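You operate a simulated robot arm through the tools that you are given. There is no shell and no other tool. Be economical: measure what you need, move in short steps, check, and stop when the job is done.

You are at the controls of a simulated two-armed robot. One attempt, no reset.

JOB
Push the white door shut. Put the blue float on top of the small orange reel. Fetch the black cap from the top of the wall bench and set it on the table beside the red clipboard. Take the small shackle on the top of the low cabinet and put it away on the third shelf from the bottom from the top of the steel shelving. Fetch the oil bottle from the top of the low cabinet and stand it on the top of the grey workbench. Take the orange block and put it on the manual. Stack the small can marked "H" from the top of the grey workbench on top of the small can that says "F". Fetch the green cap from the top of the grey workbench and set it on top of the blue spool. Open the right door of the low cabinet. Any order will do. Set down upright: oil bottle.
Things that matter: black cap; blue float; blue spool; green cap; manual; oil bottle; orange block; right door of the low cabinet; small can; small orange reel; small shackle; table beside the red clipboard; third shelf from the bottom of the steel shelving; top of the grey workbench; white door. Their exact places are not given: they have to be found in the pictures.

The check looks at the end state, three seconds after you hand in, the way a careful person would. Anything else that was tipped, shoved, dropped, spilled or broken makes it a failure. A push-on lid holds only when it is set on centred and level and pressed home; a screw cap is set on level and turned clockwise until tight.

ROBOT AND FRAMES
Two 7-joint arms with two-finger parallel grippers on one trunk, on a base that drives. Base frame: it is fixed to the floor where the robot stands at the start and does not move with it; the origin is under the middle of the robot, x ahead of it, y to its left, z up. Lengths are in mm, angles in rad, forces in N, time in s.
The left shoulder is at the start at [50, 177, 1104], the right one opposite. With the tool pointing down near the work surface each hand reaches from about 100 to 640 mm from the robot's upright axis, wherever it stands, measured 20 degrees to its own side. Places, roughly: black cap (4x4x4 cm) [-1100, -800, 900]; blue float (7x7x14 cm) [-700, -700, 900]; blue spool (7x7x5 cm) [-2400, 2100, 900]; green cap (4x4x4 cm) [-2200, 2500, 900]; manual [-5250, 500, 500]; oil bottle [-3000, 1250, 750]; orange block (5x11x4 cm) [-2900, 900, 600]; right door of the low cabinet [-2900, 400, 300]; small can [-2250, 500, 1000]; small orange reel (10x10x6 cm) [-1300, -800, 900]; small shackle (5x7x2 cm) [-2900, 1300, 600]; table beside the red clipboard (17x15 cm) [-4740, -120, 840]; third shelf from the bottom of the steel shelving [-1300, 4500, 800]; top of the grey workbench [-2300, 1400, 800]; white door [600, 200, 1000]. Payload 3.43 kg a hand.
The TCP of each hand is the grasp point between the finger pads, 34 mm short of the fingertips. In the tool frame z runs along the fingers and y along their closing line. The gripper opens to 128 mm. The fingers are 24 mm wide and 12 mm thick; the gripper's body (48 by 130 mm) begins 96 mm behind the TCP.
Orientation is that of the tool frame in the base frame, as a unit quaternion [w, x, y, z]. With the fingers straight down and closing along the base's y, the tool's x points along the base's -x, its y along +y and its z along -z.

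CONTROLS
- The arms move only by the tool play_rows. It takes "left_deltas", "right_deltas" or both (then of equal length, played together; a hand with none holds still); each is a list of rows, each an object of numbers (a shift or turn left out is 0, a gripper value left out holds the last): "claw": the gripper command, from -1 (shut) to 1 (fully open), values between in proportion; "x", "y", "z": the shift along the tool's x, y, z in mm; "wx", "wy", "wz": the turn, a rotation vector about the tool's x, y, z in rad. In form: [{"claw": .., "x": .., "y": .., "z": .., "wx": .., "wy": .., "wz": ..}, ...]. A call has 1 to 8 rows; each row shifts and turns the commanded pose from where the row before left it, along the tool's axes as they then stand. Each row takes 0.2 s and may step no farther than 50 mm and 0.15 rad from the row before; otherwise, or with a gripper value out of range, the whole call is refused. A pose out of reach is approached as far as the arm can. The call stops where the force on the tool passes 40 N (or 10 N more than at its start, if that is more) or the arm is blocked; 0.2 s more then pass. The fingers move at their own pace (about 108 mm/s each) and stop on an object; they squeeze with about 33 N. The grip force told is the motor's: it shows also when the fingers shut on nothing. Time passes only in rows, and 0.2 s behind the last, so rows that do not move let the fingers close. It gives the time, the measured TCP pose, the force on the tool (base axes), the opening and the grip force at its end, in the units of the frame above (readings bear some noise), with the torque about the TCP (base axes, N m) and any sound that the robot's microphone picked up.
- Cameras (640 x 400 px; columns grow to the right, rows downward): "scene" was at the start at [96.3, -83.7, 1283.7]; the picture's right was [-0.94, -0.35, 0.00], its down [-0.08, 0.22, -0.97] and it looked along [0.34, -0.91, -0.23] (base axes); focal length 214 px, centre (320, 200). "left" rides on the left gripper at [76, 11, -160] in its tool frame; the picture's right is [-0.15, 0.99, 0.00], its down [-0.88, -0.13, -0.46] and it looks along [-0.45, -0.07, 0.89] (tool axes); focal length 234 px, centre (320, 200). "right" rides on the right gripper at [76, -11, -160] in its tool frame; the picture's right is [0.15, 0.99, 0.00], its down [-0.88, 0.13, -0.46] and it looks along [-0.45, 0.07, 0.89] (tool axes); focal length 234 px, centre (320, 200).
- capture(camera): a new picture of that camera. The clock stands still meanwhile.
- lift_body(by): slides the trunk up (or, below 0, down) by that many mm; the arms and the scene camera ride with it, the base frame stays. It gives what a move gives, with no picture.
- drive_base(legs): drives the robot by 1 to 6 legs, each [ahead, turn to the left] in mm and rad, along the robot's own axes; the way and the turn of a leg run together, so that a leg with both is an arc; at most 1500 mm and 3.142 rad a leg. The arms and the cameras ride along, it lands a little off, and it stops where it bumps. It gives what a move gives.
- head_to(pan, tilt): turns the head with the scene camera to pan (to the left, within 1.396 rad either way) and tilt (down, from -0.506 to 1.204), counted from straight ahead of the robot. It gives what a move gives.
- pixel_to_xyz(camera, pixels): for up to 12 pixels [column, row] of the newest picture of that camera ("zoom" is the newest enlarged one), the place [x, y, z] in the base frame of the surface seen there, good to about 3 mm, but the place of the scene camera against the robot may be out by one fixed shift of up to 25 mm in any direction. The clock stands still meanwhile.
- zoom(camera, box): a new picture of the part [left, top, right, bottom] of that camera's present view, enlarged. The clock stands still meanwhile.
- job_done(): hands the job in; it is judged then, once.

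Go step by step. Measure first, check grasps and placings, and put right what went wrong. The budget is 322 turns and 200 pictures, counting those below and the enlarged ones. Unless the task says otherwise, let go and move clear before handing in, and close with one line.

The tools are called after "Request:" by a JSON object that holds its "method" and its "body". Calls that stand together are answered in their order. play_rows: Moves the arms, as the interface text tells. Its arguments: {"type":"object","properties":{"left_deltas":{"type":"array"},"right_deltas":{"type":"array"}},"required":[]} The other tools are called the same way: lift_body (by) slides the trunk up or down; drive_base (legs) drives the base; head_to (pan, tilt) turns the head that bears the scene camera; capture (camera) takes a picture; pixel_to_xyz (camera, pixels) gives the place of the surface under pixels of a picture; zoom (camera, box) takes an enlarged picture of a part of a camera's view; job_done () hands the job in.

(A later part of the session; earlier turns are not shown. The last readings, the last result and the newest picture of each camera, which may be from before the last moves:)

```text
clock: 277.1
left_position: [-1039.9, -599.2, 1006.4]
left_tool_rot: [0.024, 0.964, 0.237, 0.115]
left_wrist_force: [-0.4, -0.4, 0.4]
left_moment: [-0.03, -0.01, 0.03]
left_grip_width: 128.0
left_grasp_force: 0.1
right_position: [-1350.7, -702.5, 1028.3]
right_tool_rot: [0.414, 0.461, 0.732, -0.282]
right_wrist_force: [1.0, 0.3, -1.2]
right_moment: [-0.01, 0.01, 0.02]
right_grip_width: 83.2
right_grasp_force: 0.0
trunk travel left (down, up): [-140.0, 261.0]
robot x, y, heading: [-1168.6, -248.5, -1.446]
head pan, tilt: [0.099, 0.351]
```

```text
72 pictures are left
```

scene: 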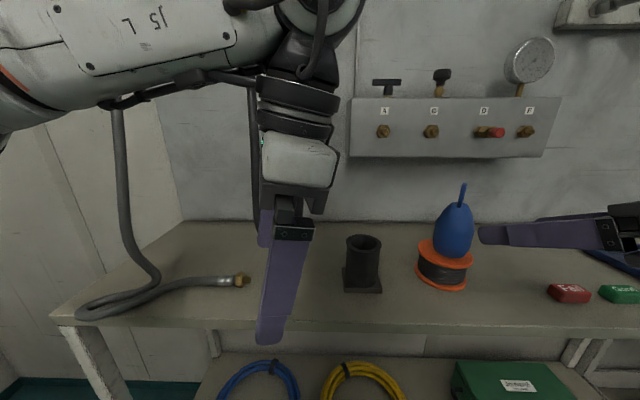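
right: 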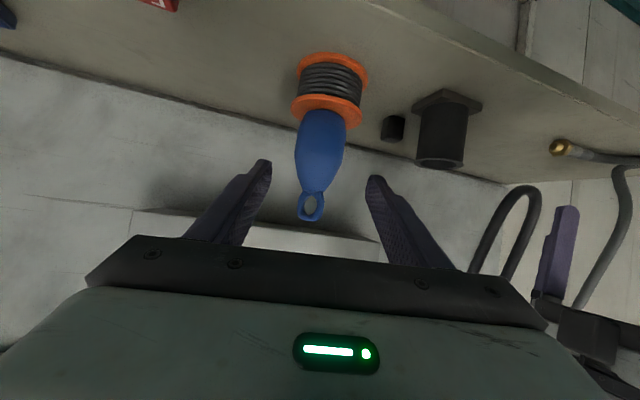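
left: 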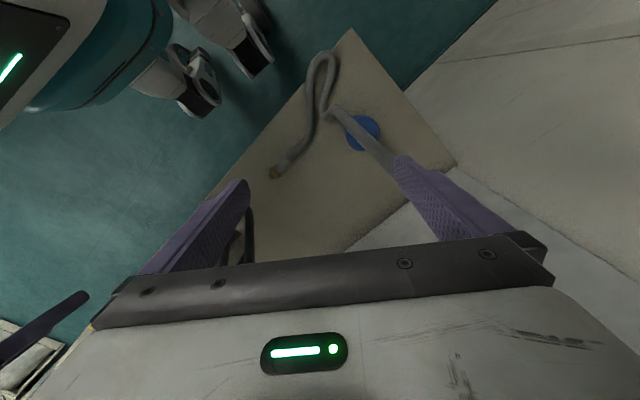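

Request:
{"method": "pixel_to_xyz", "body": {"camera": "scene", "pixels": [[380, 130], [360, 120], [362, 155], [440, 154], [385, 132], [363, 230], [388, 80], [350, 200]]}}

```text
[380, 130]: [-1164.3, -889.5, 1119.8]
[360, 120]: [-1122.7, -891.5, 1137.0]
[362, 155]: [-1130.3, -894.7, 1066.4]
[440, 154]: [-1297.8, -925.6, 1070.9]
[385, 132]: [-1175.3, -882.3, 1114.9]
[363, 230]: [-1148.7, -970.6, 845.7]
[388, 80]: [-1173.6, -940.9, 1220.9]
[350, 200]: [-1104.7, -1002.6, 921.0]
```

The panel front is at y≈-895 above z 1078, so the hand should lean back ~20° when taking the cap. I'll retract, move the left hand aside and reorient the right hand.

Request:
{"method": "play_rows", "body": {"right_deltas": [{"x": 13, "y": 12, "z": -24}, {"x": 13, "y": 12, "z": -24}, {"wz": 0.14, "wy": 0.05}, {"wz": 0.14, "wy": 0.05}, {"wz": 0.13, "wy": 0.05}, {"wy": 0.15}, {"wy": 0.15}, {"wy": 0.15}], "left_deltas": [{"x": 44, "y": -5}, {"x": 44, "y": -5}, {"x": 44, "y": -5}, {"x": 44, "y": -5}, {}, {}, {}, {}]}}

```text
clock: 278.9
left_position: [-924.5, -484.1, 1013.7]
left_tool_rot: [0.026, 0.964, 0.238, 0.114]
left_wrist_force: [0.0, -0.3, 0.6]
left_moment: [-0.01, 0.01, 0.0]
left_grip_width: 128.0
left_grasp_force: 0.1
left hand out of reach, approached as far as the arm can: row 2, 3, 4
right_position: [-1352.9, -646.0, 1035.5]
right_tool_rot: [0.249, 0.64, 0.727, -0.014]
right_wrist_force: [-0.7, -0.7, -0.3]
right_moment: [-0.03, 0.02, 0.03]
right_grip_width: 83.5
right_grasp_force: 0.1
right hand out of reach, approached as far as the arm can: row 2
trunk travel left (down, up): [-140.0, 261.0]
robot x, y, heading: [-1167.7, -248.9, -1.445]
head pan, tilt: [0.099, 0.351]
```

The roll needs a wx correction of 0.33. Then I'll slide to above the tube side and forward to a pre-grasp 130 mm short of the cap.

Request:
{"method": "play_rows", "body": {"right_deltas": [{"wx": 0.11}, {"wx": 0.11}, {"wx": 0.108}, {"y": 48}, {"y": 48}, {"y": 48}, {"y": 48}]}}

Request:
{"method": "play_rows", "body": {"right_deltas": [{"x": -36, "z": 20}, {"x": -36, "z": 20}, {"x": -36, "z": 20}, {"x": -35, "z": 20}, {}]}}

Request:
{"method": "capture", "body": {"camera": "right"}}

```text
clock: 280.5
left_position: [-924.0, -484.1, 1014.6]
left_tool_rot: [0.026, 0.964, 0.237, 0.114]
left_wrist_force: [-0.2, -0.5, -1.0]
left_moment: [-0.01, -0.02, 0.01]
left_grip_width: 127.8
left_grasp_force: 0.0
right_position: [-1243.6, -641.5, 1035.2]
right_tool_rot: [0.144, 0.673, 0.713, -0.133]
right_wrist_force: [0.3, -0.4, 0.5]
right_moment: [-0.01, -0.01, -0.02]
right_grip_width: 83.0
right_grasp_force: 0.1
right hand out of reach, approached as far as the arm can: row 6, 7
trunk travel left (down, up): [-140.0, 261.0]
robot x, y, heading: [-1170.6, -250.9, -1.449]
head pan, tilt: [0.099, 0.351]
```

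```text
clock: 281.7
left_position: [-925.0, -483.5, 1014.5]
left_tool_rot: [0.026, 0.964, 0.237, 0.114]
left_wrist_force: [0.3, 0.3, 0.5]
left_moment: [-0.04, 0.01, -0.04]
left_grip_width: 128.0
left_grasp_force: 0.1
right_position: [-1270.9, -778.8, 1019.0]
right_tool_rot: [0.143, 0.673, 0.714, -0.134]
right_wrist_force: [-1.3, 1.6, 0.4]
right_moment: [-0.02, 0.03, 0.01]
right_grip_width: 83.2
right_grasp_force: 0.0
right hand out of reach, approached as far as the arm can: row 1, 2, 3, 4
trunk travel left (down, up): [-140.0, 261.0]
robot x, y, heading: [-1170.4, -249.4, -1.452]
head pan, tilt: [0.099, 0.351]
```

```text
71 pictures are left
```

right: 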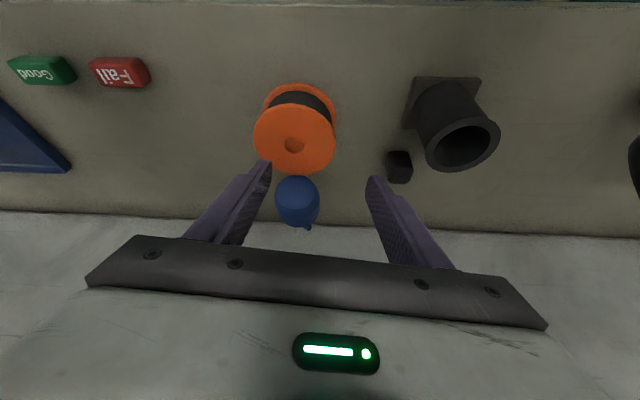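

The arm fell short sideways and swept over the reel: the float is off the reel, behind it at (297,200). I'll back the hand off carefully and look.

Request:
{"method": "play_rows", "body": {"right_deltas": [{"x": 20, "z": -40}, {"x": 36, "z": -25}, {"x": 36, "z": -20}, {"x": 36}, {"x": 30}]}}

Request:
{"method": "zoom", "body": {"camera": "scene", "box": [320, 140, 520, 320]}}

```text
clock: 282.9
left_position: [-923.7, -482.2, 1014.7]
left_tool_rot: [0.026, 0.964, 0.237, 0.114]
left_wrist_force: [-0.1, 0.1, 0.5]
left_moment: [0.01, 0.0, 0.0]
left_grip_width: 128.3
left_grasp_force: 0.1
right_position: [-1282.3, -597.9, 1037.1]
right_tool_rot: [0.143, 0.673, 0.713, -0.133]
right_wrist_force: [0.0, -0.7, 0.1]
right_moment: [-0.03, 0.03, 0.02]
right_grip_width: 83.0
right_grasp_force: 0.0
trunk travel left (down, up): [-140.0, 261.0]
robot x, y, heading: [-1167.8, -252.1, -1.443]
head pan, tilt: [0.099, 0.351]
```

```text
2.22 times, centred on (420, 230) of scene
```

zoom: 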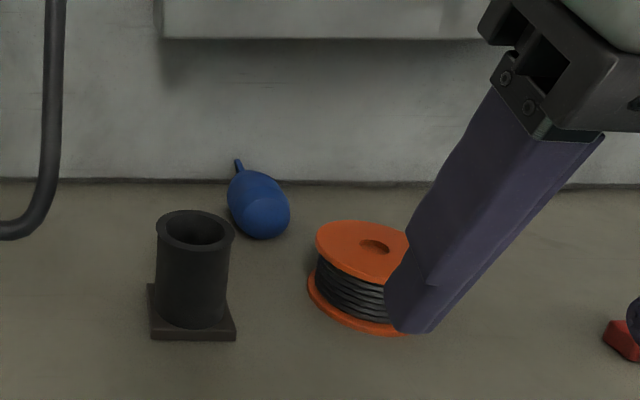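

The float now lies on the bench by the wall near (-1200,-940). I'll measure it, and also look for the base's front extent with the left camera.

Request:
{"method": "pixel_to_xyz", "body": {"camera": "zoom", "pixels": [[238, 165], [250, 185], [258, 205], [265, 232], [232, 205], [287, 208], [195, 215], [360, 245], [300, 230]]}}

Request:
{"method": "capture", "body": {"camera": "left"}}

```text
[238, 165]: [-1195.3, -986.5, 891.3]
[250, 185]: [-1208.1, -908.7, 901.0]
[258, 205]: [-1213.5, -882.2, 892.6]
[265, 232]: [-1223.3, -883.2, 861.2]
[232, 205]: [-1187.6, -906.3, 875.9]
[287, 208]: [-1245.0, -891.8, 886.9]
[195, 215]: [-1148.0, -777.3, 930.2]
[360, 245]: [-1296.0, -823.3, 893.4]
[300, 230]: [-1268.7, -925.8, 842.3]
```

```text
69 pictures are left
```

left: 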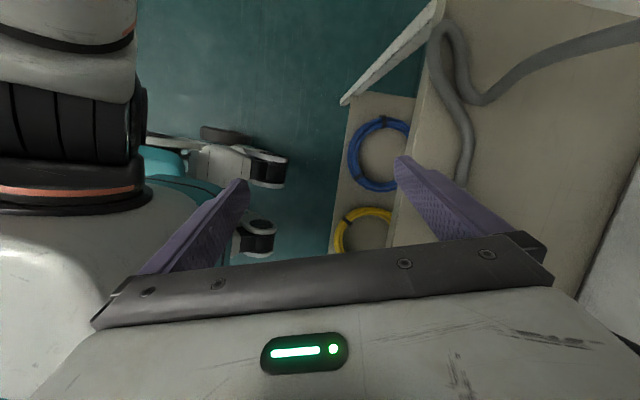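

The float lies nearly horizontal, from (-1222,-875) to its eye at (-1195,-986). I'll measure the base casters and the bench edge.

Request:
{"method": "pixel_to_xyz", "body": {"camera": "left", "pixels": [[283, 168], [272, 240], [250, 165], [345, 100], [350, 150], [340, 230], [415, 130], [200, 130]]}}

```text
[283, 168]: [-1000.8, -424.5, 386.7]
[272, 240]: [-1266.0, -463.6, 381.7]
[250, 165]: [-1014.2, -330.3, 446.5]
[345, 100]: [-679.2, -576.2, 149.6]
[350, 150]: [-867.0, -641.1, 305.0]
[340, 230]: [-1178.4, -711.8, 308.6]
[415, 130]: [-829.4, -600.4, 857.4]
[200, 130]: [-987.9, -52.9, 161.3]
```

The bench edge is skewed (about y=-665 here), so there is room to move 110 mm closer. Then I'll yaw the right hand to match the float's axis.

Request:
{"method": "drive_base", "body": {"legs": [[105, 0]]}}

Request:
{"method": "play_rows", "body": {"right_deltas": [{"wz": -0.09, "claw": 0.5}, {"wz": -0.09}]}}

```text
clock: 284.1
left_position: [-910.4, -586.4, 1014.5]
left_tool_rot: [0.026, 0.964, 0.238, 0.114]
left_wrist_force: [-0.5, -1.0, 0.7]
left_moment: [0.02, -0.01, 0.04]
left_grip_width: 127.9
left_grasp_force: 0.1
right_position: [-1268.2, -701.8, 1037.4]
right_tool_rot: [0.143, 0.672, 0.714, -0.134]
right_wrist_force: [-0.2, 0.7, -0.5]
right_moment: [0.01, -0.01, -0.03]
right_grip_width: 83.3
right_grasp_force: 0.1
trunk travel left (down, up): [-140.0, 261.0]
robot x, y, heading: [-1158.8, -352.6, -1.447]
head pan, tilt: [0.099, 0.351]
```

```text
clock: 284.7
left_position: [-911.0, -586.7, 1014.2]
left_tool_rot: [0.025, 0.964, 0.238, 0.113]
left_wrist_force: [-0.6, 0.3, 0.1]
left_moment: [0.0, 0.03, 0.01]
left_grip_width: 128.2
left_grasp_force: 0.1
right_position: [-1267.9, -703.0, 1039.1]
right_tool_rot: [0.131, 0.604, 0.773, -0.146]
right_wrist_force: [0.6, 0.3, -0.1]
right_moment: [-0.02, -0.03, 0.01]
right_grip_width: 96.2
right_grasp_force: 0.0
trunk travel left (down, up): [-140.0, 261.0]
robot x, y, heading: [-1158.9, -357.1, -1.449]
head pan, tilt: [0.099, 0.351]
```

Now I move to the pre-grasp above the lying float and check.

Request:
{"method": "play_rows", "body": {"right_deltas": [{"x": -37.5, "y": 4, "z": 24.5}, {"x": -37.5, "y": 4, "z": 24.5}, {"x": -37.5, "y": 4, "z": 24.5}, {"x": -37.5, "y": 4, "z": 24.5}, {}]}}

Request:
{"method": "capture", "body": {"camera": "right"}}

```text
clock: 285.9
left_position: [-912.3, -586.8, 1014.1]
left_tool_rot: [0.025, 0.964, 0.238, 0.114]
left_wrist_force: [-0.1, 0.3, -0.4]
left_moment: [0.0, -0.01, 0.0]
left_grip_width: 128.0
left_grasp_force: 0.1
right_position: [-1237.2, -853.2, 996.9]
right_tool_rot: [0.13, 0.606, 0.771, -0.145]
right_wrist_force: [0.1, -0.3, -0.1]
right_moment: [0.02, -0.01, 0.0]
right_grip_width: 95.9
right_grasp_force: 0.1
right hand out of reach, approached as far as the arm can: row 3, 4
trunk travel left (down, up): [-140.0, 261.0]
robot x, y, heading: [-1157.7, -354.3, -1.445]
head pan, tilt: [0.099, 0.351]
```

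```text
68 pictures are left
```

right: 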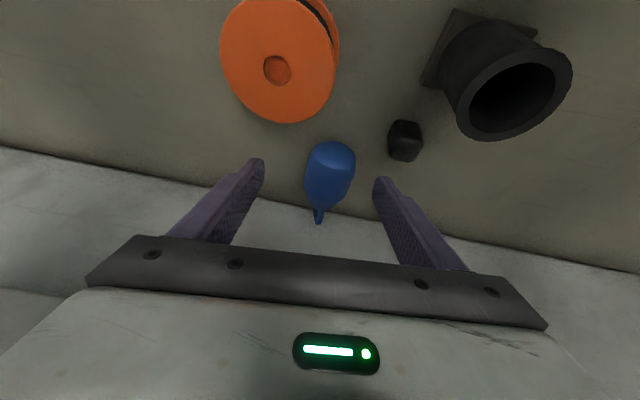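

The float is neatly between the fingers in view. I'll measure it accurately and raise the trunk to improve reach.

Request:
{"method": "pixel_to_xyz", "body": {"camera": "right", "pixels": [[334, 146], [330, 165], [327, 185], [319, 217], [308, 172], [352, 170], [405, 125], [405, 155], [388, 140], [421, 140], [300, 230]]}}

Request:
{"method": "lift_body", "body": {"by": 130}}

```text
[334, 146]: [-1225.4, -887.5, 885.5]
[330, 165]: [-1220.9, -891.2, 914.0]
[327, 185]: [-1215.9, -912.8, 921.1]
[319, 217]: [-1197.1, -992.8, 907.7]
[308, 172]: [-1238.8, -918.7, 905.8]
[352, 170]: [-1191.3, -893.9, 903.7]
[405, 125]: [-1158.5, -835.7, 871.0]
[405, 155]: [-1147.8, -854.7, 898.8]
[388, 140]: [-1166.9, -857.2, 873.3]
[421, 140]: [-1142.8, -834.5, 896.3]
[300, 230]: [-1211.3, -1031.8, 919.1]
```

```text
clock: 287.4
left_position: [-910.1, -586.5, 1143.6]
left_tool_rot: [0.025, 0.964, 0.239, 0.114]
left_wrist_force: [0.1, 1.0, -1.0]
left_moment: [0.0, -0.03, -0.02]
left_grip_width: 128.0
left_grasp_force: 0.1
right_position: [-1235.9, -851.3, 1126.6]
right_tool_rot: [0.132, 0.604, 0.773, -0.145]
right_wrist_force: [0.2, -0.5, 0.6]
right_moment: [0.01, 0.0, 0.03]
right_grip_width: 96.0
right_grasp_force: 0.1
trunk travel left (down, up): [-270.0, 131.0]
robot x, y, heading: [-1154.2, -355.5, -1.442]
head pan, tilt: [0.099, 0.351]
```

I'll descend along the tool axis onto the float's body (target (-1215,-915,895)).

Request:
{"method": "play_rows", "body": {"right_deltas": [{"x": 4.3, "y": 3.6, "z": 40}, {"x": 4.3, "y": 3.6, "z": 40}, {"x": 4.3, "y": 3.6, "z": 40}, {"x": 4.3, "y": 3.6, "z": 40}, {"x": 4.3, "y": 3.6, "z": 40}, {}]}}

Request:
{"method": "capture", "body": {"camera": "right"}}

```text
clock: 288.8
left_position: [-911.4, -586.7, 1143.9]
left_tool_rot: [0.026, 0.964, 0.238, 0.113]
left_wrist_force: [0.2, -0.6, -0.6]
left_moment: [0.01, 0.0, 0.01]
left_grip_width: 128.1
left_grasp_force: 0.1
right_position: [-1230.9, -902.6, 934.5]
right_tool_rot: [0.132, 0.604, 0.772, -0.145]
right_wrist_force: [0.9, -0.2, 0.7]
right_moment: [0.03, 0.02, -0.01]
right_grip_width: 95.8
right_grasp_force: 0.1
right hand out of reach, approached as far as the arm can: row 5
trunk travel left (down, up): [-270.0, 131.0]
robot x, y, heading: [-1154.7, -353.7, -1.449]
head pan, tilt: [0.099, 0.351]
```

```text
67 pictures are left
```

right: 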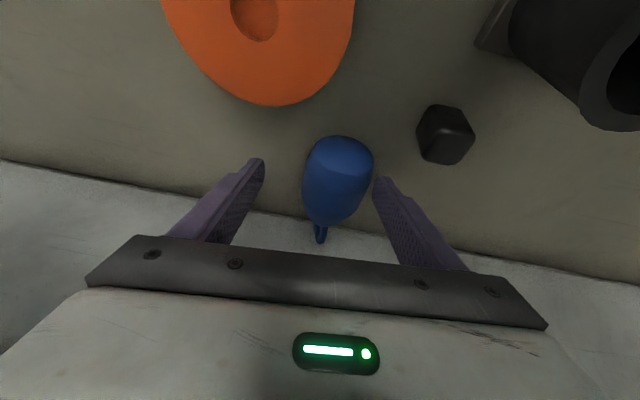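

I'll nudge the base left 0.025 rad to centre on the float and lower the trunk 38 mm.

Request:
{"method": "drive_base", "body": {"legs": [[0, 0.027]]}}

Request:
{"method": "lift_body", "body": {"by": -37}}

Request:
{"method": "capture", "body": {"camera": "right"}}

```text
clock: 289.6
left_position: [-904.4, -579.5, 1144.7]
left_tool_rot: [0.024, 0.961, 0.251, 0.114]
left_wrist_force: [-0.4, -0.2, -0.3]
left_moment: [0.01, 0.01, 0.01]
left_grip_width: 128.1
left_grasp_force: 0.1
right_position: [-1214.9, -905.4, 935.1]
right_tool_rot: [0.133, 0.595, 0.78, -0.144]
right_wrist_force: [0.7, 0.6, 0.4]
right_moment: [0.02, 0.01, -0.02]
right_grip_width: 95.9
right_grasp_force: 0.1
trunk travel left (down, up): [-270.0, 131.0]
robot x, y, heading: [-1156.4, -353.0, -1.416]
head pan, tilt: [0.099, 0.351]
```

```text
clock: 290.4
left_position: [-904.8, -579.5, 1107.6]
left_tool_rot: [0.024, 0.961, 0.251, 0.115]
left_wrist_force: [0.5, -1.0, 0.0]
left_moment: [0.04, 0.0, 0.0]
left_grip_width: 128.1
left_grasp_force: 0.1
right_position: [-1214.1, -903.7, 898.8]
right_tool_rot: [0.135, 0.594, 0.78, -0.144]
right_wrist_force: [-0.4, 0.8, 6.1]
right_moment: [0.09, -0.35, 0.04]
right_grip_width: 95.7
right_grasp_force: 0.1
trunk travel left (down, up): [-233.0, 168.0]
robot x, y, heading: [-1157.3, -352.4, -1.414]
head pan, tilt: [0.099, 0.351]
```

```text
66 pictures are left
```

right: 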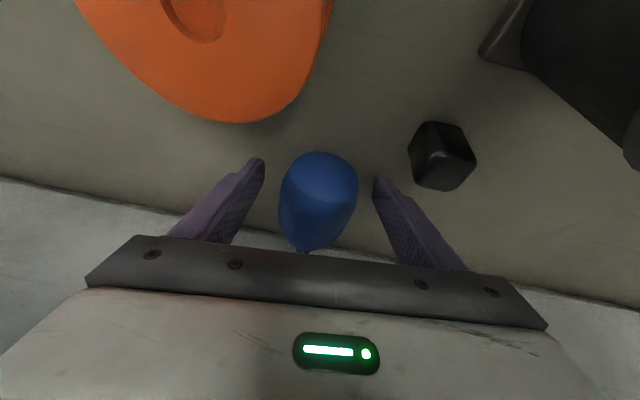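

The float is between the pads. I'll close, lift a little, and draw it 60 mm away from the wall.

Request:
{"method": "play_rows", "body": {"right_deltas": [{"claw": -1}, {}, {}, {}, {}]}}

Request:
{"method": "lift_body", "body": {"by": 20}}

Request:
{"method": "play_rows", "body": {"right_deltas": [{"x": 18, "z": -7}, {"x": 18, "z": -7}, {"x": 18, "z": -7}, {}]}}

Request:
{"method": "capture", "body": {"camera": "right"}}

```text
clock: 291.6
left_position: [-904.8, -579.1, 1106.9]
left_tool_rot: [0.024, 0.961, 0.25, 0.114]
left_wrist_force: [1.0, 0.4, 0.5]
left_moment: [0.02, 0.01, 0.0]
left_grip_width: 128.1
left_grasp_force: 0.1
right_position: [-1213.8, -905.2, 898.3]
right_tool_rot: [0.134, 0.594, 0.78, -0.144]
right_wrist_force: [2.1, 0.4, 3.8]
right_moment: [0.05, -0.22, 0.06]
right_grip_width: 59.9
right_grasp_force: 33.1
trunk travel left (down, up): [-233.0, 168.0]
robot x, y, heading: [-1156.6, -353.3, -1.419]
head pan, tilt: [0.099, 0.351]
```

```text
clock: 292.3
left_position: [-905.2, -580.0, 1126.8]
left_tool_rot: [0.025, 0.961, 0.251, 0.113]
left_wrist_force: [-0.4, 0.0, -0.2]
left_moment: [-0.03, 0.01, 0.0]
left_grip_width: 128.0
left_grasp_force: 0.1
right_position: [-1216.3, -905.6, 916.8]
right_tool_rot: [0.134, 0.594, 0.781, -0.143]
right_wrist_force: [0.1, 0.1, -1.6]
right_moment: [0.0, 0.04, 0.0]
right_grip_width: 60.2
right_grasp_force: 33.2
trunk travel left (down, up): [-253.0, 148.0]
robot x, y, heading: [-1157.6, -354.6, -1.418]
head pan, tilt: [0.099, 0.351]
```

```text
clock: 293.3
left_position: [-904.4, -579.5, 1127.7]
left_tool_rot: [0.024, 0.961, 0.252, 0.114]
left_wrist_force: [-0.4, 1.2, 0.1]
left_moment: [-0.03, 0.02, 0.0]
left_grip_width: 128.1
left_grasp_force: 0.2
right_position: [-1229.9, -848.5, 916.8]
right_tool_rot: [0.134, 0.595, 0.78, -0.143]
right_wrist_force: [1.8, -1.1, 0.8]
right_moment: [0.0, 0.09, 0.06]
right_grip_width: 59.8
right_grasp_force: 32.8
trunk travel left (down, up): [-253.0, 148.0]
robot x, y, heading: [-1155.5, -357.5, -1.415]
head pan, tilt: [0.099, 0.351]
```

```text
65 pictures are left
```

right: 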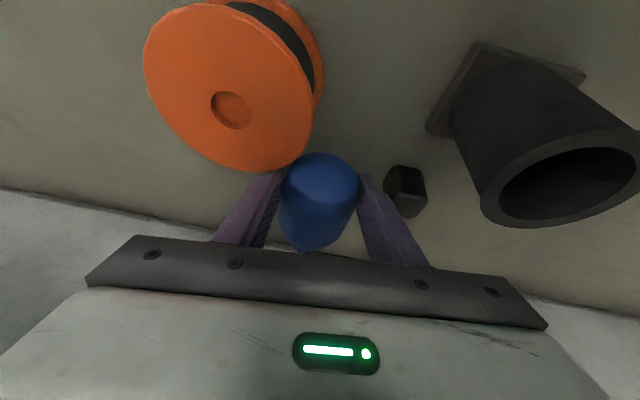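

The float is held firmly. I'll lift and retreat over the bench front, then turn the hand up about its closing axis so the float becomes upright.

Request:
{"method": "play_rows", "body": {"right_deltas": [{"x": 12, "z": -40}, {"x": 20, "z": -36}, {"x": 24, "z": -36}, {"x": 24, "z": -30}, {"wy": -0.15}, {"wy": -0.15}, {"wy": -0.15}, {"wy": -0.15}]}}

Request:
{"method": "lift_body", "body": {"by": -120}}

Request:
{"method": "play_rows", "body": {"right_deltas": [{"wy": -0.15}, {"wy": -0.15}, {"wy": -0.15}, {"wy": -0.15}, {"wy": -0.15}, {"wy": -0.06}]}}

Request:
{"method": "head_to", "body": {"pan": -0.1, "tilt": 0.55}}

Request:
{"method": "capture", "body": {"camera": "scene"}}

```text
clock: 295.1
left_position: [-905.4, -581.5, 1126.3]
left_tool_rot: [0.024, 0.961, 0.251, 0.114]
left_wrist_force: [-0.1, -0.3, 0.5]
left_moment: [-0.02, -0.01, -0.01]
left_grip_width: 128.1
left_grasp_force: 0.0
right_position: [-1208.6, -778.1, 1063.9]
right_tool_rot: [0.358, 0.526, 0.705, -0.313]
right_wrist_force: [-1.1, -0.8, -0.7]
right_moment: [0.05, -0.01, -0.01]
right_grip_width: 59.9
right_grasp_force: 32.8
right hand out of reach, approached as far as the arm can: row 6, 7, 8
trunk travel left (down, up): [-253.0, 148.0]
robot x, y, heading: [-1159.3, -355.7, -1.413]
head pan, tilt: [0.099, 0.351]
```

```text
clock: 296.3
left_position: [-905.3, -580.3, 1019.2]
left_tool_rot: [0.023, 0.961, 0.252, 0.115]
left_wrist_force: [-0.9, 0.3, -0.1]
left_moment: [0.0, 0.03, -0.02]
left_grip_width: 127.9
left_grasp_force: 0.1
right_position: [-1209.7, -782.0, 966.5]
right_tool_rot: [0.37, 0.526, 0.697, -0.319]
right_wrist_force: [-2.4, -2.4, 3.5]
right_moment: [0.02, -0.13, -0.1]
right_grip_width: 59.5
right_grasp_force: 32.9
trunk travel left (down, up): [-146.0, 255.0]
robot x, y, heading: [-1157.3, -352.5, -1.418]
head pan, tilt: [0.099, 0.351]
stopped: the force on the tool passed its limit at 48 N (the readings are from after the stop); the commanded pose is now the measured one
```

```text
clock: 297.7
left_position: [-906.4, -580.4, 1020.7]
left_tool_rot: [0.024, 0.961, 0.251, 0.115]
left_wrist_force: [-0.4, 0.0, 0.0]
left_moment: [-0.01, -0.01, 0.01]
left_grip_width: 128.0
left_grasp_force: 0.0
right_position: [-1193.2, -838.0, 1074.3]
right_tool_rot: [0.595, 0.377, 0.515, -0.488]
right_wrist_force: [-6.6, 1.9, -4.6]
right_moment: [0.03, -0.31, -0.36]
right_grip_width: 59.1
right_grasp_force: 33.4
right hand out of reach, approached as far as the arm can: row 1, 2, 3, 4, 5, 6
trunk travel left (down, up): [-146.0, 255.0]
robot x, y, heading: [-1151.9, -358.9, -1.415]
head pan, tilt: [0.099, 0.351]
```

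```text
clock: 298.4
left_position: [-907.2, -580.2, 1021.0]
left_tool_rot: [0.024, 0.961, 0.251, 0.115]
left_wrist_force: [-0.5, 0.2, -0.2]
left_moment: [-0.01, -0.04, -0.01]
left_grip_width: 127.9
left_grasp_force: 0.0
right_position: [-1192.9, -837.4, 1073.1]
right_tool_rot: [0.595, 0.377, 0.517, -0.486]
right_wrist_force: [-8.5, 1.6, -2.3]
right_moment: [-0.04, -0.44, -0.5]
right_grip_width: 59.3
right_grasp_force: 33.0
trunk travel left (down, up): [-146.0, 255.0]
robot x, y, heading: [-1158.6, -356.8, -1.421]
head pan, tilt: [-0.099, 0.55]
```

```text
64 pictures are left
```

scene: 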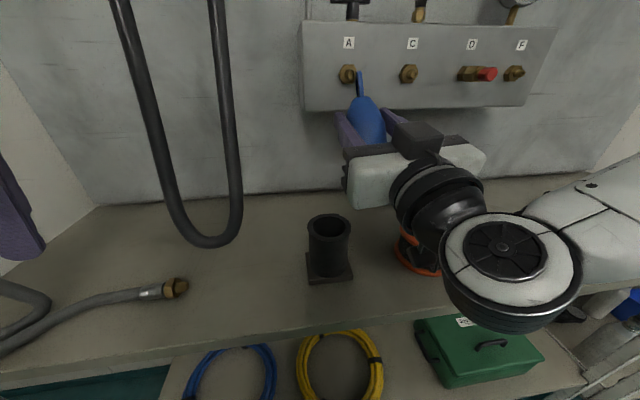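

The float is upright in the hand (within ~9°) but close to the wall panel. I'll move back from the panel and sideways toward the reel.

Request:
{"method": "play_rows", "body": {"right_deltas": [{"x": -7, "y": 10, "z": -38}, {"x": -7, "y": 10, "z": -38}, {"y": -38, "z": 3}, {"y": -38, "z": 3}, {"y": -38, "z": 3}, {}]}}

Request:
{"method": "zoom", "body": {"camera": "scene", "box": [260, 40, 560, 320]}}

```text
clock: 299.8
left_position: [-905.3, -580.0, 1020.2]
left_tool_rot: [0.024, 0.961, 0.251, 0.115]
left_wrist_force: [-1.2, 0.1, -0.2]
left_moment: [0.01, -0.01, 0.01]
left_grip_width: 128.0
left_grasp_force: 0.1
right_position: [-1253.5, -857.5, 1113.6]
right_tool_rot: [0.597, 0.374, 0.518, -0.485]
right_wrist_force: [0.2, 1.0, -0.8]
right_moment: [-0.01, -0.02, 0.04]
right_grip_width: 60.7
right_grasp_force: 33.1
right hand out of reach, approached as far as the arm can: row 1, 2, 3, 4, 5
trunk travel left (down, up): [-146.0, 255.0]
robot x, y, heading: [-1154.9, -356.5, -1.415]
head pan, tilt: [-0.099, 0.55]
```

```text
1.43 times, centred on (410, 180) of scene
```

zoom: 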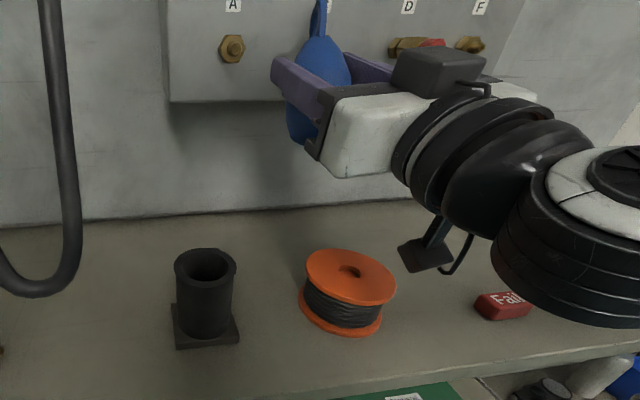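

The wrist limit pushes the hand forward, so I'll back the base up 110 mm and lower the trunk 115 mm instead.

Request:
{"method": "drive_base", "body": {"legs": [[-110, 0]]}}

Request:
{"method": "lift_body", "body": {"by": -115}}

Request:
{"method": "capture", "body": {"camera": "right"}}

Request:
{"method": "zoom", "body": {"camera": "scene", "box": [260, 40, 560, 320]}}

```text
clock: 301.0
left_position: [-922.4, -471.9, 1020.0]
left_tool_rot: [0.023, 0.961, 0.252, 0.114]
left_wrist_force: [-0.7, 0.5, -0.6]
left_moment: [0.03, -0.02, -0.02]
left_grip_width: 127.8
left_grasp_force: 0.0
right_position: [-1270.2, -749.2, 1114.0]
right_tool_rot: [0.597, 0.374, 0.517, -0.486]
right_wrist_force: [-0.8, 0.0, -1.2]
right_moment: [-0.02, -0.03, -0.01]
right_grip_width: 60.4
right_grasp_force: 33.0
trunk travel left (down, up): [-146.0, 255.0]
robot x, y, heading: [-1174.4, -244.0, -1.414]
head pan, tilt: [-0.099, 0.55]
```

```text
clock: 302.5
left_position: [-921.4, -472.1, 905.6]
left_tool_rot: [0.023, 0.961, 0.252, 0.115]
left_wrist_force: [-0.2, -0.1, -0.3]
left_moment: [0.03, -0.02, 0.03]
left_grip_width: 127.9
left_grasp_force: 0.1
right_position: [-1270.0, -750.1, 998.6]
right_tool_rot: [0.597, 0.374, 0.519, -0.485]
right_wrist_force: [-0.2, -0.5, -1.0]
right_moment: [0.01, -0.04, 0.02]
right_grip_width: 60.2
right_grasp_force: 33.4
trunk travel left (down, up): [-31.0, 370.0]
robot x, y, heading: [-1173.5, -245.7, -1.418]
head pan, tilt: [-0.099, 0.55]
```

```text
62 pictures are left
```

right: 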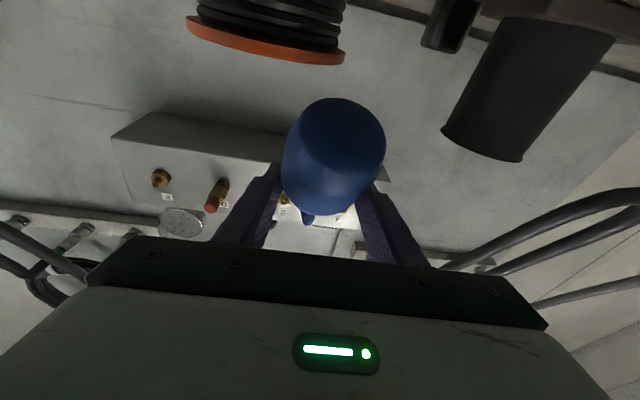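

```text
1.43 times, centred on (410, 180) of scene
```

zoom: 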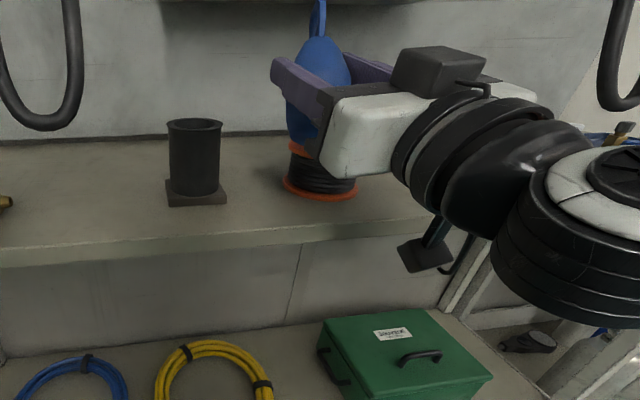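

The float is upright near the reel. I'll measure the reel's top flange from the hand camera to verify its position.

Request:
{"method": "pixel_to_xyz", "body": {"camera": "right", "pixels": [[190, 24], [265, 45], [340, 56], [300, 52], [225, 36], [330, 120], [310, 190]]}}

Request:
{"method": "pixel_to_xyz", "body": {"camera": "zoom", "pixels": [[295, 145], [320, 190], [290, 190], [352, 190], [305, 120], [315, 50], [196, 125]]}}

```text
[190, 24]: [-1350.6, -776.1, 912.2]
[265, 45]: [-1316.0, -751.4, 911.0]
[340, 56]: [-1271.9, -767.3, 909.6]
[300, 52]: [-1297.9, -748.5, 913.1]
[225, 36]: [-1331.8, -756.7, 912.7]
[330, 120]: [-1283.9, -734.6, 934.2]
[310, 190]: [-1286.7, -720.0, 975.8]
```

```text
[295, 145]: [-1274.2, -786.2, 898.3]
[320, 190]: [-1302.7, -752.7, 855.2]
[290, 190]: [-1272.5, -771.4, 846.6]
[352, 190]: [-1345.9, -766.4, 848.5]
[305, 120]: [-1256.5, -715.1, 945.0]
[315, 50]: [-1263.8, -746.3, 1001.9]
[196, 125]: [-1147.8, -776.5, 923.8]
```

The reel centre is (-1310,-799). The float's bottom is about 60 mm below the TCP, so I'll shift (-35,-57) horizontally, staying above the flange.

Request:
{"method": "play_rows", "body": {"right_deltas": [{"x": 3.6, "y": -16, "z": 15}, {"x": 3.6, "y": -16, "z": 15}, {"x": 3.6, "y": -16, "z": 15}, {}]}}

Request:
{"method": "capture", "body": {"camera": "right"}}

Request:
{"method": "zoom", "body": {"camera": "scene", "box": [360, 40, 500, 180]}}

```text
clock: 303.5
left_position: [-922.9, -472.4, 905.3]
left_tool_rot: [0.024, 0.961, 0.252, 0.115]
left_wrist_force: [0.1, -1.3, -0.5]
left_moment: [0.0, -0.02, -0.03]
left_grip_width: 128.1
left_grasp_force: 0.1
right_position: [-1299.4, -790.8, 1012.3]
right_tool_rot: [0.595, 0.376, 0.521, -0.483]
right_wrist_force: [-0.1, 0.8, -0.9]
right_moment: [-0.01, 0.01, -0.03]
right_grip_width: 60.4
right_grasp_force: 32.8
right hand out of reach, approached as far as the arm can: row 1, 2, 3
trunk travel left (down, up): [-31.0, 370.0]
robot x, y, heading: [-1170.7, -244.8, -1.417]
head pan, tilt: [-0.099, 0.55]
```

```text
60 pictures are left
```

right: 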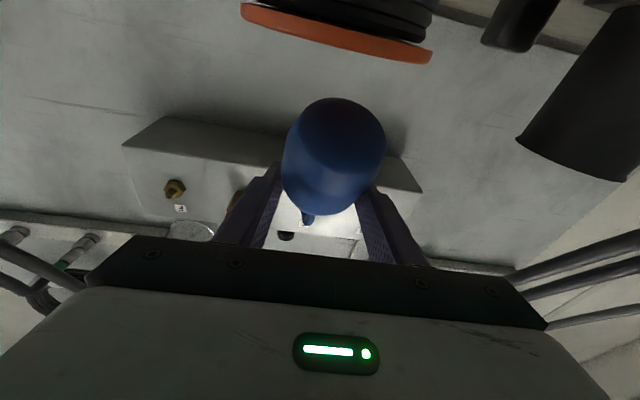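

```text
2.86 times, centred on (430, 110) of scene
```

zoom: 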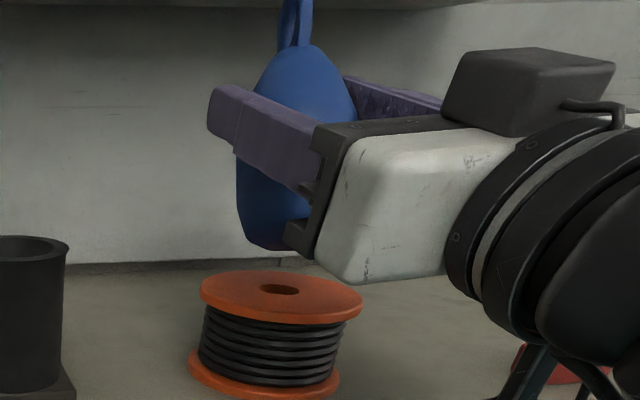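

I'll measure the float's bottom now to verify alignment over (-1310,-799).

Request:
{"method": "pixel_to_xyz", "body": {"camera": "right", "pixels": [[335, 105], [335, 125], [300, 130], [370, 130], [335, 150], [345, 30], [250, 12], [430, 58]]}}

```text
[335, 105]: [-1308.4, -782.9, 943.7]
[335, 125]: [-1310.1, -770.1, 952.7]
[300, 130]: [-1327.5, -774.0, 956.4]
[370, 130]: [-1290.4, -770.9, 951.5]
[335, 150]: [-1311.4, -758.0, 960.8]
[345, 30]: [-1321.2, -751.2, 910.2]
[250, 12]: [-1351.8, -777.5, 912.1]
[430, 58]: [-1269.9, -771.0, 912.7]
```

The float leans ~34° toward the wall in the grip. I'll straighten it by pressing its eye gently against the fixed panel front: raise 33 mm and drive forward until it has rotated upright.

Request:
{"method": "lift_body", "body": {"by": 33}}

Request:
{"method": "drive_base", "body": {"legs": [[85, 0]]}}

Request:
{"method": "drive_base", "body": {"legs": [[30, 0]]}}

Request:
{"method": "capture", "body": {"camera": "right"}}

```text
clock: 304.2
left_position: [-920.6, -471.4, 938.5]
left_tool_rot: [0.023, 0.961, 0.252, 0.116]
left_wrist_force: [-0.7, 0.0, 0.5]
left_moment: [0.0, 0.02, 0.04]
left_grip_width: 127.5
left_grasp_force: 0.0
right_position: [-1298.9, -790.8, 1045.2]
right_tool_rot: [0.595, 0.376, 0.521, -0.483]
right_wrist_force: [-0.1, 0.1, -0.4]
right_moment: [-0.04, -0.03, -0.02]
right_grip_width: 60.2
right_grasp_force: 32.9
trunk travel left (down, up): [-64.0, 337.0]
robot x, y, heading: [-1177.5, -249.1, -1.419]
head pan, tilt: [-0.099, 0.55]
```

```text
clock: 305.3
left_position: [-908.8, -555.1, 937.7]
left_tool_rot: [0.024, 0.96, 0.253, 0.114]
left_wrist_force: [1.0, -0.6, 0.4]
left_moment: [0.01, 0.0, 0.01]
left_grip_width: 128.0
left_grasp_force: 0.0
right_position: [-1285.7, -873.9, 1044.3]
right_tool_rot: [0.595, 0.375, 0.522, -0.482]
right_wrist_force: [0.6, 0.2, -0.1]
right_moment: [-0.01, 0.01, 0.02]
right_grip_width: 59.4
right_grasp_force: 33.4
trunk travel left (down, up): [-64.0, 337.0]
robot x, y, heading: [-1163.8, -325.3, -1.417]
head pan, tilt: [-0.099, 0.55]
```

```text
clock: 306.2
left_position: [-902.3, -584.6, 937.2]
left_tool_rot: [0.024, 0.961, 0.252, 0.115]
left_wrist_force: [0.2, 0.3, 0.1]
left_moment: [0.03, 0.04, 0.02]
left_grip_width: 127.9
left_grasp_force: 0.1
right_position: [-1281.1, -904.2, 1044.5]
right_tool_rot: [0.594, 0.377, 0.521, -0.483]
right_wrist_force: [-0.1, -0.2, -2.0]
right_moment: [0.0, 0.0, -0.03]
right_grip_width: 59.7
right_grasp_force: 32.9
trunk travel left (down, up): [-64.0, 337.0]
robot x, y, heading: [-1153.0, -357.1, -1.415]
head pan, tilt: [-0.099, 0.55]
```

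```text
58 pictures are left
```

right: 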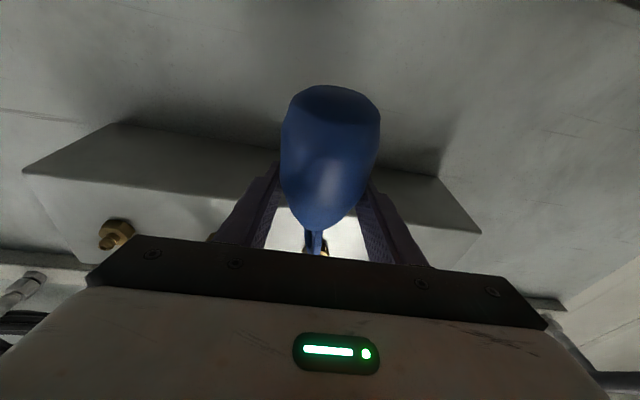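

The float has rotated. I'll measure its bottom and side to get the lean now.

Request:
{"method": "pixel_to_xyz", "body": {"camera": "right", "pixels": [[335, 92], [335, 105], [330, 130], [325, 160], [322, 190], [315, 220], [316, 240]]}}

```text
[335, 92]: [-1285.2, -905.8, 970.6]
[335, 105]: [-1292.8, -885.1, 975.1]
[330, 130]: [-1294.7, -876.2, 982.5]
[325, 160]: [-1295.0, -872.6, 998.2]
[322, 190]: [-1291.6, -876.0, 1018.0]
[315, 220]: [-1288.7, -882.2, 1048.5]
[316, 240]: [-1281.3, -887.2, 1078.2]
```

The float is upright now (bottom z≈971, 74 mm below the TCP). I'll back up 107 mm to bring it over the reel and lower most of the way.

Request:
{"method": "drive_base", "body": {"legs": [[-107, -0.012]]}}

Request:
{"method": "lift_body", "body": {"by": -42}}

Request:
{"method": "capture", "body": {"camera": "right"}}

Request:
{"method": "pixel_to_xyz", "body": {"camera": "right", "pixels": [[335, 92], [335, 105], [325, 160], [300, 20], [345, 30], [250, 12], [430, 58], [400, 50]]}}

```text
clock: 307.3
left_position: [-922.3, -480.9, 938.5]
left_tool_rot: [0.026, 0.962, 0.247, 0.115]
left_wrist_force: [0.3, -0.4, -0.5]
left_moment: [0.0, 0.01, 0.0]
left_grip_width: 128.0
left_grasp_force: 0.1
right_position: [-1303.5, -795.7, 1043.1]
right_tool_rot: [0.593, 0.378, 0.519, -0.486]
right_wrist_force: [0.6, -0.6, -0.9]
right_moment: [0.0, 0.02, 0.0]
right_grip_width: 59.2
right_grasp_force: 32.5
trunk travel left (down, up): [-64.0, 337.0]
robot x, y, heading: [-1169.9, -255.9, -1.428]
head pan, tilt: [-0.099, 0.55]
```

```text
clock: 308.2
left_position: [-921.3, -481.6, 895.2]
left_tool_rot: [0.024, 0.962, 0.246, 0.114]
left_wrist_force: [-0.1, -0.1, 0.0]
left_moment: [0.03, 0.0, 0.02]
left_grip_width: 128.1
left_grasp_force: 0.1
right_position: [-1302.9, -796.3, 1001.9]
right_tool_rot: [0.592, 0.38, 0.519, -0.486]
right_wrist_force: [0.7, 0.5, -1.3]
right_moment: [0.04, 0.0, 0.01]
right_grip_width: 59.3
right_grasp_force: 32.9
trunk travel left (down, up): [-22.0, 379.0]
robot x, y, heading: [-1170.4, -252.6, -1.424]
head pan, tilt: [-0.099, 0.55]
```

```text
57 pictures are left
```

right: 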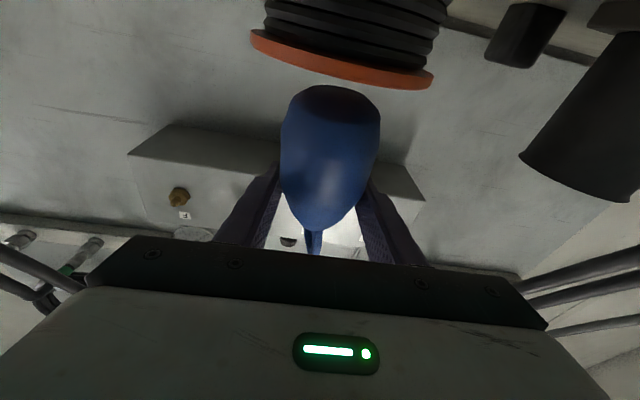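

```text
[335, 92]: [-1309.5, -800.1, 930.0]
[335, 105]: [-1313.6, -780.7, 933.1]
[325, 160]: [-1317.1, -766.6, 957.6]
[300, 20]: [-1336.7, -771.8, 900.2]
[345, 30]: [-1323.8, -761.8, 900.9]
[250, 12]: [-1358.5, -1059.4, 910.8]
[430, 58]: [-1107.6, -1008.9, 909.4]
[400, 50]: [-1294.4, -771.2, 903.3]
```

The bottom is over the reel centre at z≈930; the flange is at ~914. I'll lower 15 mm and read the force.

Request:
{"method": "lift_body", "body": {"by": -14}}

Request:
{"method": "lift_body", "body": {"by": -4}}

Request:
{"method": "zoom", "body": {"camera": "scene", "box": [360, 40, 500, 180]}}

```text
clock: 308.8
left_position: [-922.8, -480.7, 881.4]
left_tool_rot: [0.024, 0.962, 0.247, 0.114]
left_wrist_force: [0.0, 0.5, 0.2]
left_moment: [0.0, -0.01, -0.01]
left_grip_width: 128.1
left_grasp_force: 0.1
right_position: [-1302.8, -796.3, 988.3]
right_tool_rot: [0.593, 0.378, 0.517, -0.487]
right_wrist_force: [0.1, -2.0, 3.7]
right_moment: [-0.17, -0.08, -0.04]
right_grip_width: 59.6
right_grasp_force: 33.0
trunk travel left (down, up): [-8.0, 393.0]
robot x, y, heading: [-1172.4, -253.5, -1.426]
head pan, tilt: [-0.099, 0.55]
```

```text
clock: 309.3
left_position: [-923.2, -481.2, 878.4]
left_tool_rot: [0.025, 0.962, 0.246, 0.114]
left_wrist_force: [0.6, -0.1, -0.7]
left_moment: [0.0, -0.01, 0.02]
left_grip_width: 128.0
left_grasp_force: 0.1
right_position: [-1304.5, -795.6, 989.0]
right_tool_rot: [0.594, 0.377, 0.516, -0.489]
right_wrist_force: [0.7, -5.6, 18.3]
right_moment: [-0.51, -0.31, -0.05]
right_grip_width: 59.5
right_grasp_force: 33.3
trunk travel left (down, up): [-4.0, 397.0]
robot x, y, heading: [-1171.0, -254.3, -1.424]
head pan, tilt: [-0.099, 0.55]
```

```text
2.86 times, centred on (430, 110) of scene
```

zoom: 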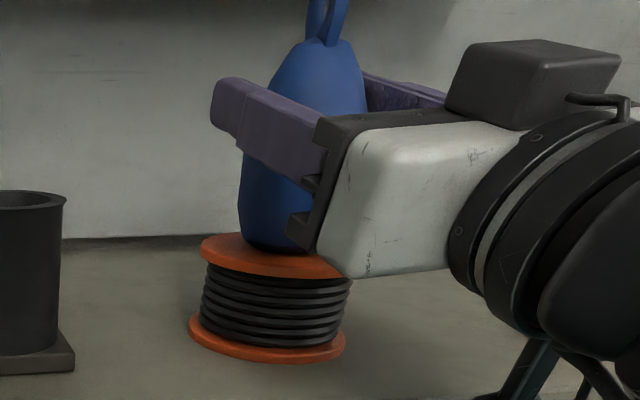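

Seated with 18 N. I'll open wide and back the base straight off.

Request:
{"method": "play_rows", "body": {"right_deltas": [{"claw": -0.3}, {"claw": 0.2}, {"claw": 0.75}, {}, {}]}}

Request:
{"method": "drive_base", "body": {"legs": [[-150, 0]]}}

Request:
{"method": "capture", "body": {"camera": "scene"}}

```text
clock: 310.5
left_position: [-922.2, -481.7, 877.9]
left_tool_rot: [0.025, 0.962, 0.247, 0.114]
left_wrist_force: [0.5, -0.6, -1.0]
left_moment: [0.01, -0.02, -0.01]
left_grip_width: 128.0
left_grasp_force: 0.1
right_position: [-1303.1, -796.0, 982.6]
right_tool_rot: [0.591, 0.381, 0.519, -0.486]
right_wrist_force: [0.1, -0.2, 0.4]
right_moment: [-0.02, -0.03, 0.03]
right_grip_width: 112.1
right_grasp_force: 0.0
trunk travel left (down, up): [-4.0, 397.0]
robot x, y, heading: [-1171.8, -252.0, -1.425]
head pan, tilt: [-0.099, 0.55]
```

```text
clock: 311.9
left_position: [-942.3, -333.1, 878.1]
left_tool_rot: [0.025, 0.962, 0.248, 0.115]
left_wrist_force: [0.2, -0.4, -0.5]
left_moment: [0.03, -0.02, -0.01]
left_grip_width: 128.2
left_grasp_force: 0.0
right_position: [-1325.0, -648.3, 983.7]
right_tool_rot: [0.592, 0.38, 0.519, -0.486]
right_wrist_force: [0.1, -0.1, 0.3]
right_moment: [-0.04, 0.0, 0.05]
right_grip_width: 112.1
right_grasp_force: 0.0
trunk travel left (down, up): [-4.0, 397.0]
robot x, y, heading: [-1197.4, -100.9, -1.425]
head pan, tilt: [-0.099, 0.55]
```

```text
55 pictures are left
```

scene: 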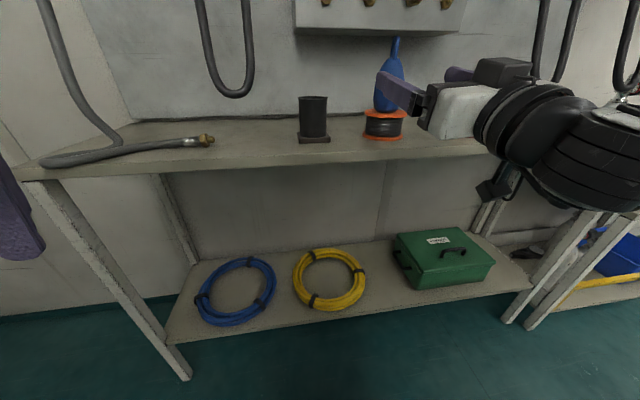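

The float stands upright on the reel. Next the black cap: raise the trunk, fold the right hand down to a 20° tilt, and reposition the base.

Request:
{"method": "lift_body", "body": {"by": 230}}

Request:
{"method": "play_rows", "body": {"right_deltas": [{"z": -30, "wy": 0.15, "claw": 0.1}, {"z": -30, "wy": 0.15}, {"z": -20, "wy": 0.15}, {"x": 20, "wy": 0.15}, {"x": 20, "wy": 0.15}, {"x": 20, "wy": 0.15}, {"x": 20, "wy": 0.15}, {"x": 20, "wy": 0.15}]}}

Request:
{"method": "play_rows", "body": {"right_deltas": [{"wy": 0.15}, {"wy": 0.05}, {"wz": 0.1}, {"wz": 0.1}]}}

Request:
{"method": "drive_base", "body": {"legs": [[0, 0.3], [256, 0], [0, -0.275]]}}

```text
clock: 314.3
left_position: [-943.3, -334.1, 1107.2]
left_tool_rot: [0.024, 0.962, 0.246, 0.114]
left_wrist_force: [0.1, 0.0, -0.6]
left_moment: [-0.03, -0.01, -0.02]
left_grip_width: 127.9
left_grasp_force: 0.0
right_position: [-1325.2, -649.1, 1214.3]
right_tool_rot: [0.592, 0.379, 0.519, -0.486]
right_wrist_force: [-0.6, 0.1, 0.1]
right_moment: [0.0, 0.0, -0.03]
right_grip_width: 111.9
right_grasp_force: 0.1
trunk travel left (down, up): [-234.0, 167.0]
robot x, y, heading: [-1193.6, -102.9, -1.428]
head pan, tilt: [-0.099, 0.55]
```

```text
clock: 316.1
left_position: [-943.9, -334.2, 1108.1]
left_tool_rot: [0.024, 0.962, 0.247, 0.114]
left_wrist_force: [-0.4, -0.5, 0.3]
left_moment: [-0.01, 0.01, 0.01]
left_grip_width: 128.2
left_grasp_force: 0.1
right_position: [-1360.2, -520.8, 1129.0]
right_tool_rot: [0.195, 0.587, 0.763, -0.186]
right_wrist_force: [0.1, 0.1, -0.4]
right_moment: [0.01, 0.02, -0.01]
right_grip_width: 70.5
right_grasp_force: 0.1
trunk travel left (down, up): [-234.0, 167.0]
robot x, y, heading: [-1194.2, -104.3, -1.429]
head pan, tilt: [-0.099, 0.55]
```

```text
clock: 317.1
left_position: [-942.5, -333.5, 1109.1]
left_tool_rot: [0.024, 0.962, 0.247, 0.114]
left_wrist_force: [0.3, 0.1, -0.4]
left_moment: [-0.03, 0.0, 0.0]
left_grip_width: 128.3
left_grasp_force: 0.1
right_position: [-1361.5, -520.1, 1128.4]
right_tool_rot: [0.13, 0.679, 0.713, -0.115]
right_wrist_force: [0.1, -1.2, -0.3]
right_moment: [-0.02, -0.04, 0.02]
right_grip_width: 70.6
right_grasp_force: 0.0
trunk travel left (down, up): [-234.0, 167.0]
robot x, y, heading: [-1189.5, -107.5, -1.429]
head pan, tilt: [-0.099, 0.55]
```

```text
clock: 320.9
left_position: [-829.5, -562.5, 1107.6]
left_tool_rot: [0.023, 0.959, 0.257, 0.116]
left_wrist_force: [-1.0, 0.3, -0.1]
left_moment: [-0.04, -0.06, 0.0]
left_grip_width: 127.9
left_grasp_force: 0.1
right_position: [-1244.1, -757.4, 1129.0]
right_tool_rot: [0.133, 0.671, 0.721, -0.114]
right_wrist_force: [0.2, -0.4, -0.2]
right_moment: [0.01, -0.02, 0.01]
right_grip_width: 70.6
right_grasp_force: 0.1
trunk travel left (down, up): [-234.0, 167.0]
robot x, y, heading: [-1084.5, -338.0, -1.412]
head pan, tilt: [-0.099, 0.55]
```

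Now I bring the right hand laterally to x≈-1155 and down to a pre-grasp above the cap.

Request:
{"method": "play_rows", "body": {"right_deltas": [{"y": 42}, {"y": 41}, {"x": -3, "z": 34.5}, {"x": -3, "z": 34.5}, {"x": -3, "z": 34.5}, {"x": -3, "z": 34.5}, {}]}}

Request:
{"method": "capture", "body": {"camera": "right"}}

```text
clock: 322.5
left_position: [-829.8, -562.4, 1107.4]
left_tool_rot: [0.023, 0.96, 0.256, 0.115]
left_wrist_force: [-1.1, 0.4, -0.5]
left_moment: [0.01, -0.01, 0.0]
left_grip_width: 128.0
left_grasp_force: 0.0
right_position: [-1155.5, -813.0, 1002.3]
right_tool_rot: [0.132, 0.672, 0.72, -0.115]
right_wrist_force: [0.0, 0.7, -0.6]
right_moment: [0.02, 0.0, -0.01]
right_grip_width: 70.5
right_grasp_force: 0.0
trunk travel left (down, up): [-234.0, 167.0]
robot x, y, heading: [-1085.2, -333.5, -1.407]
head pan, tilt: [-0.099, 0.55]
```

```text
54 pictures are left
```

right: 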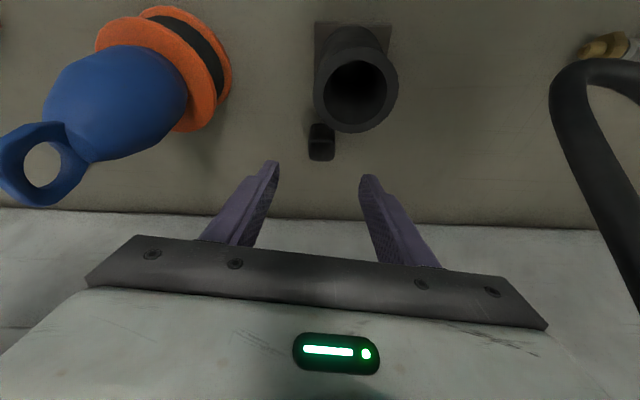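

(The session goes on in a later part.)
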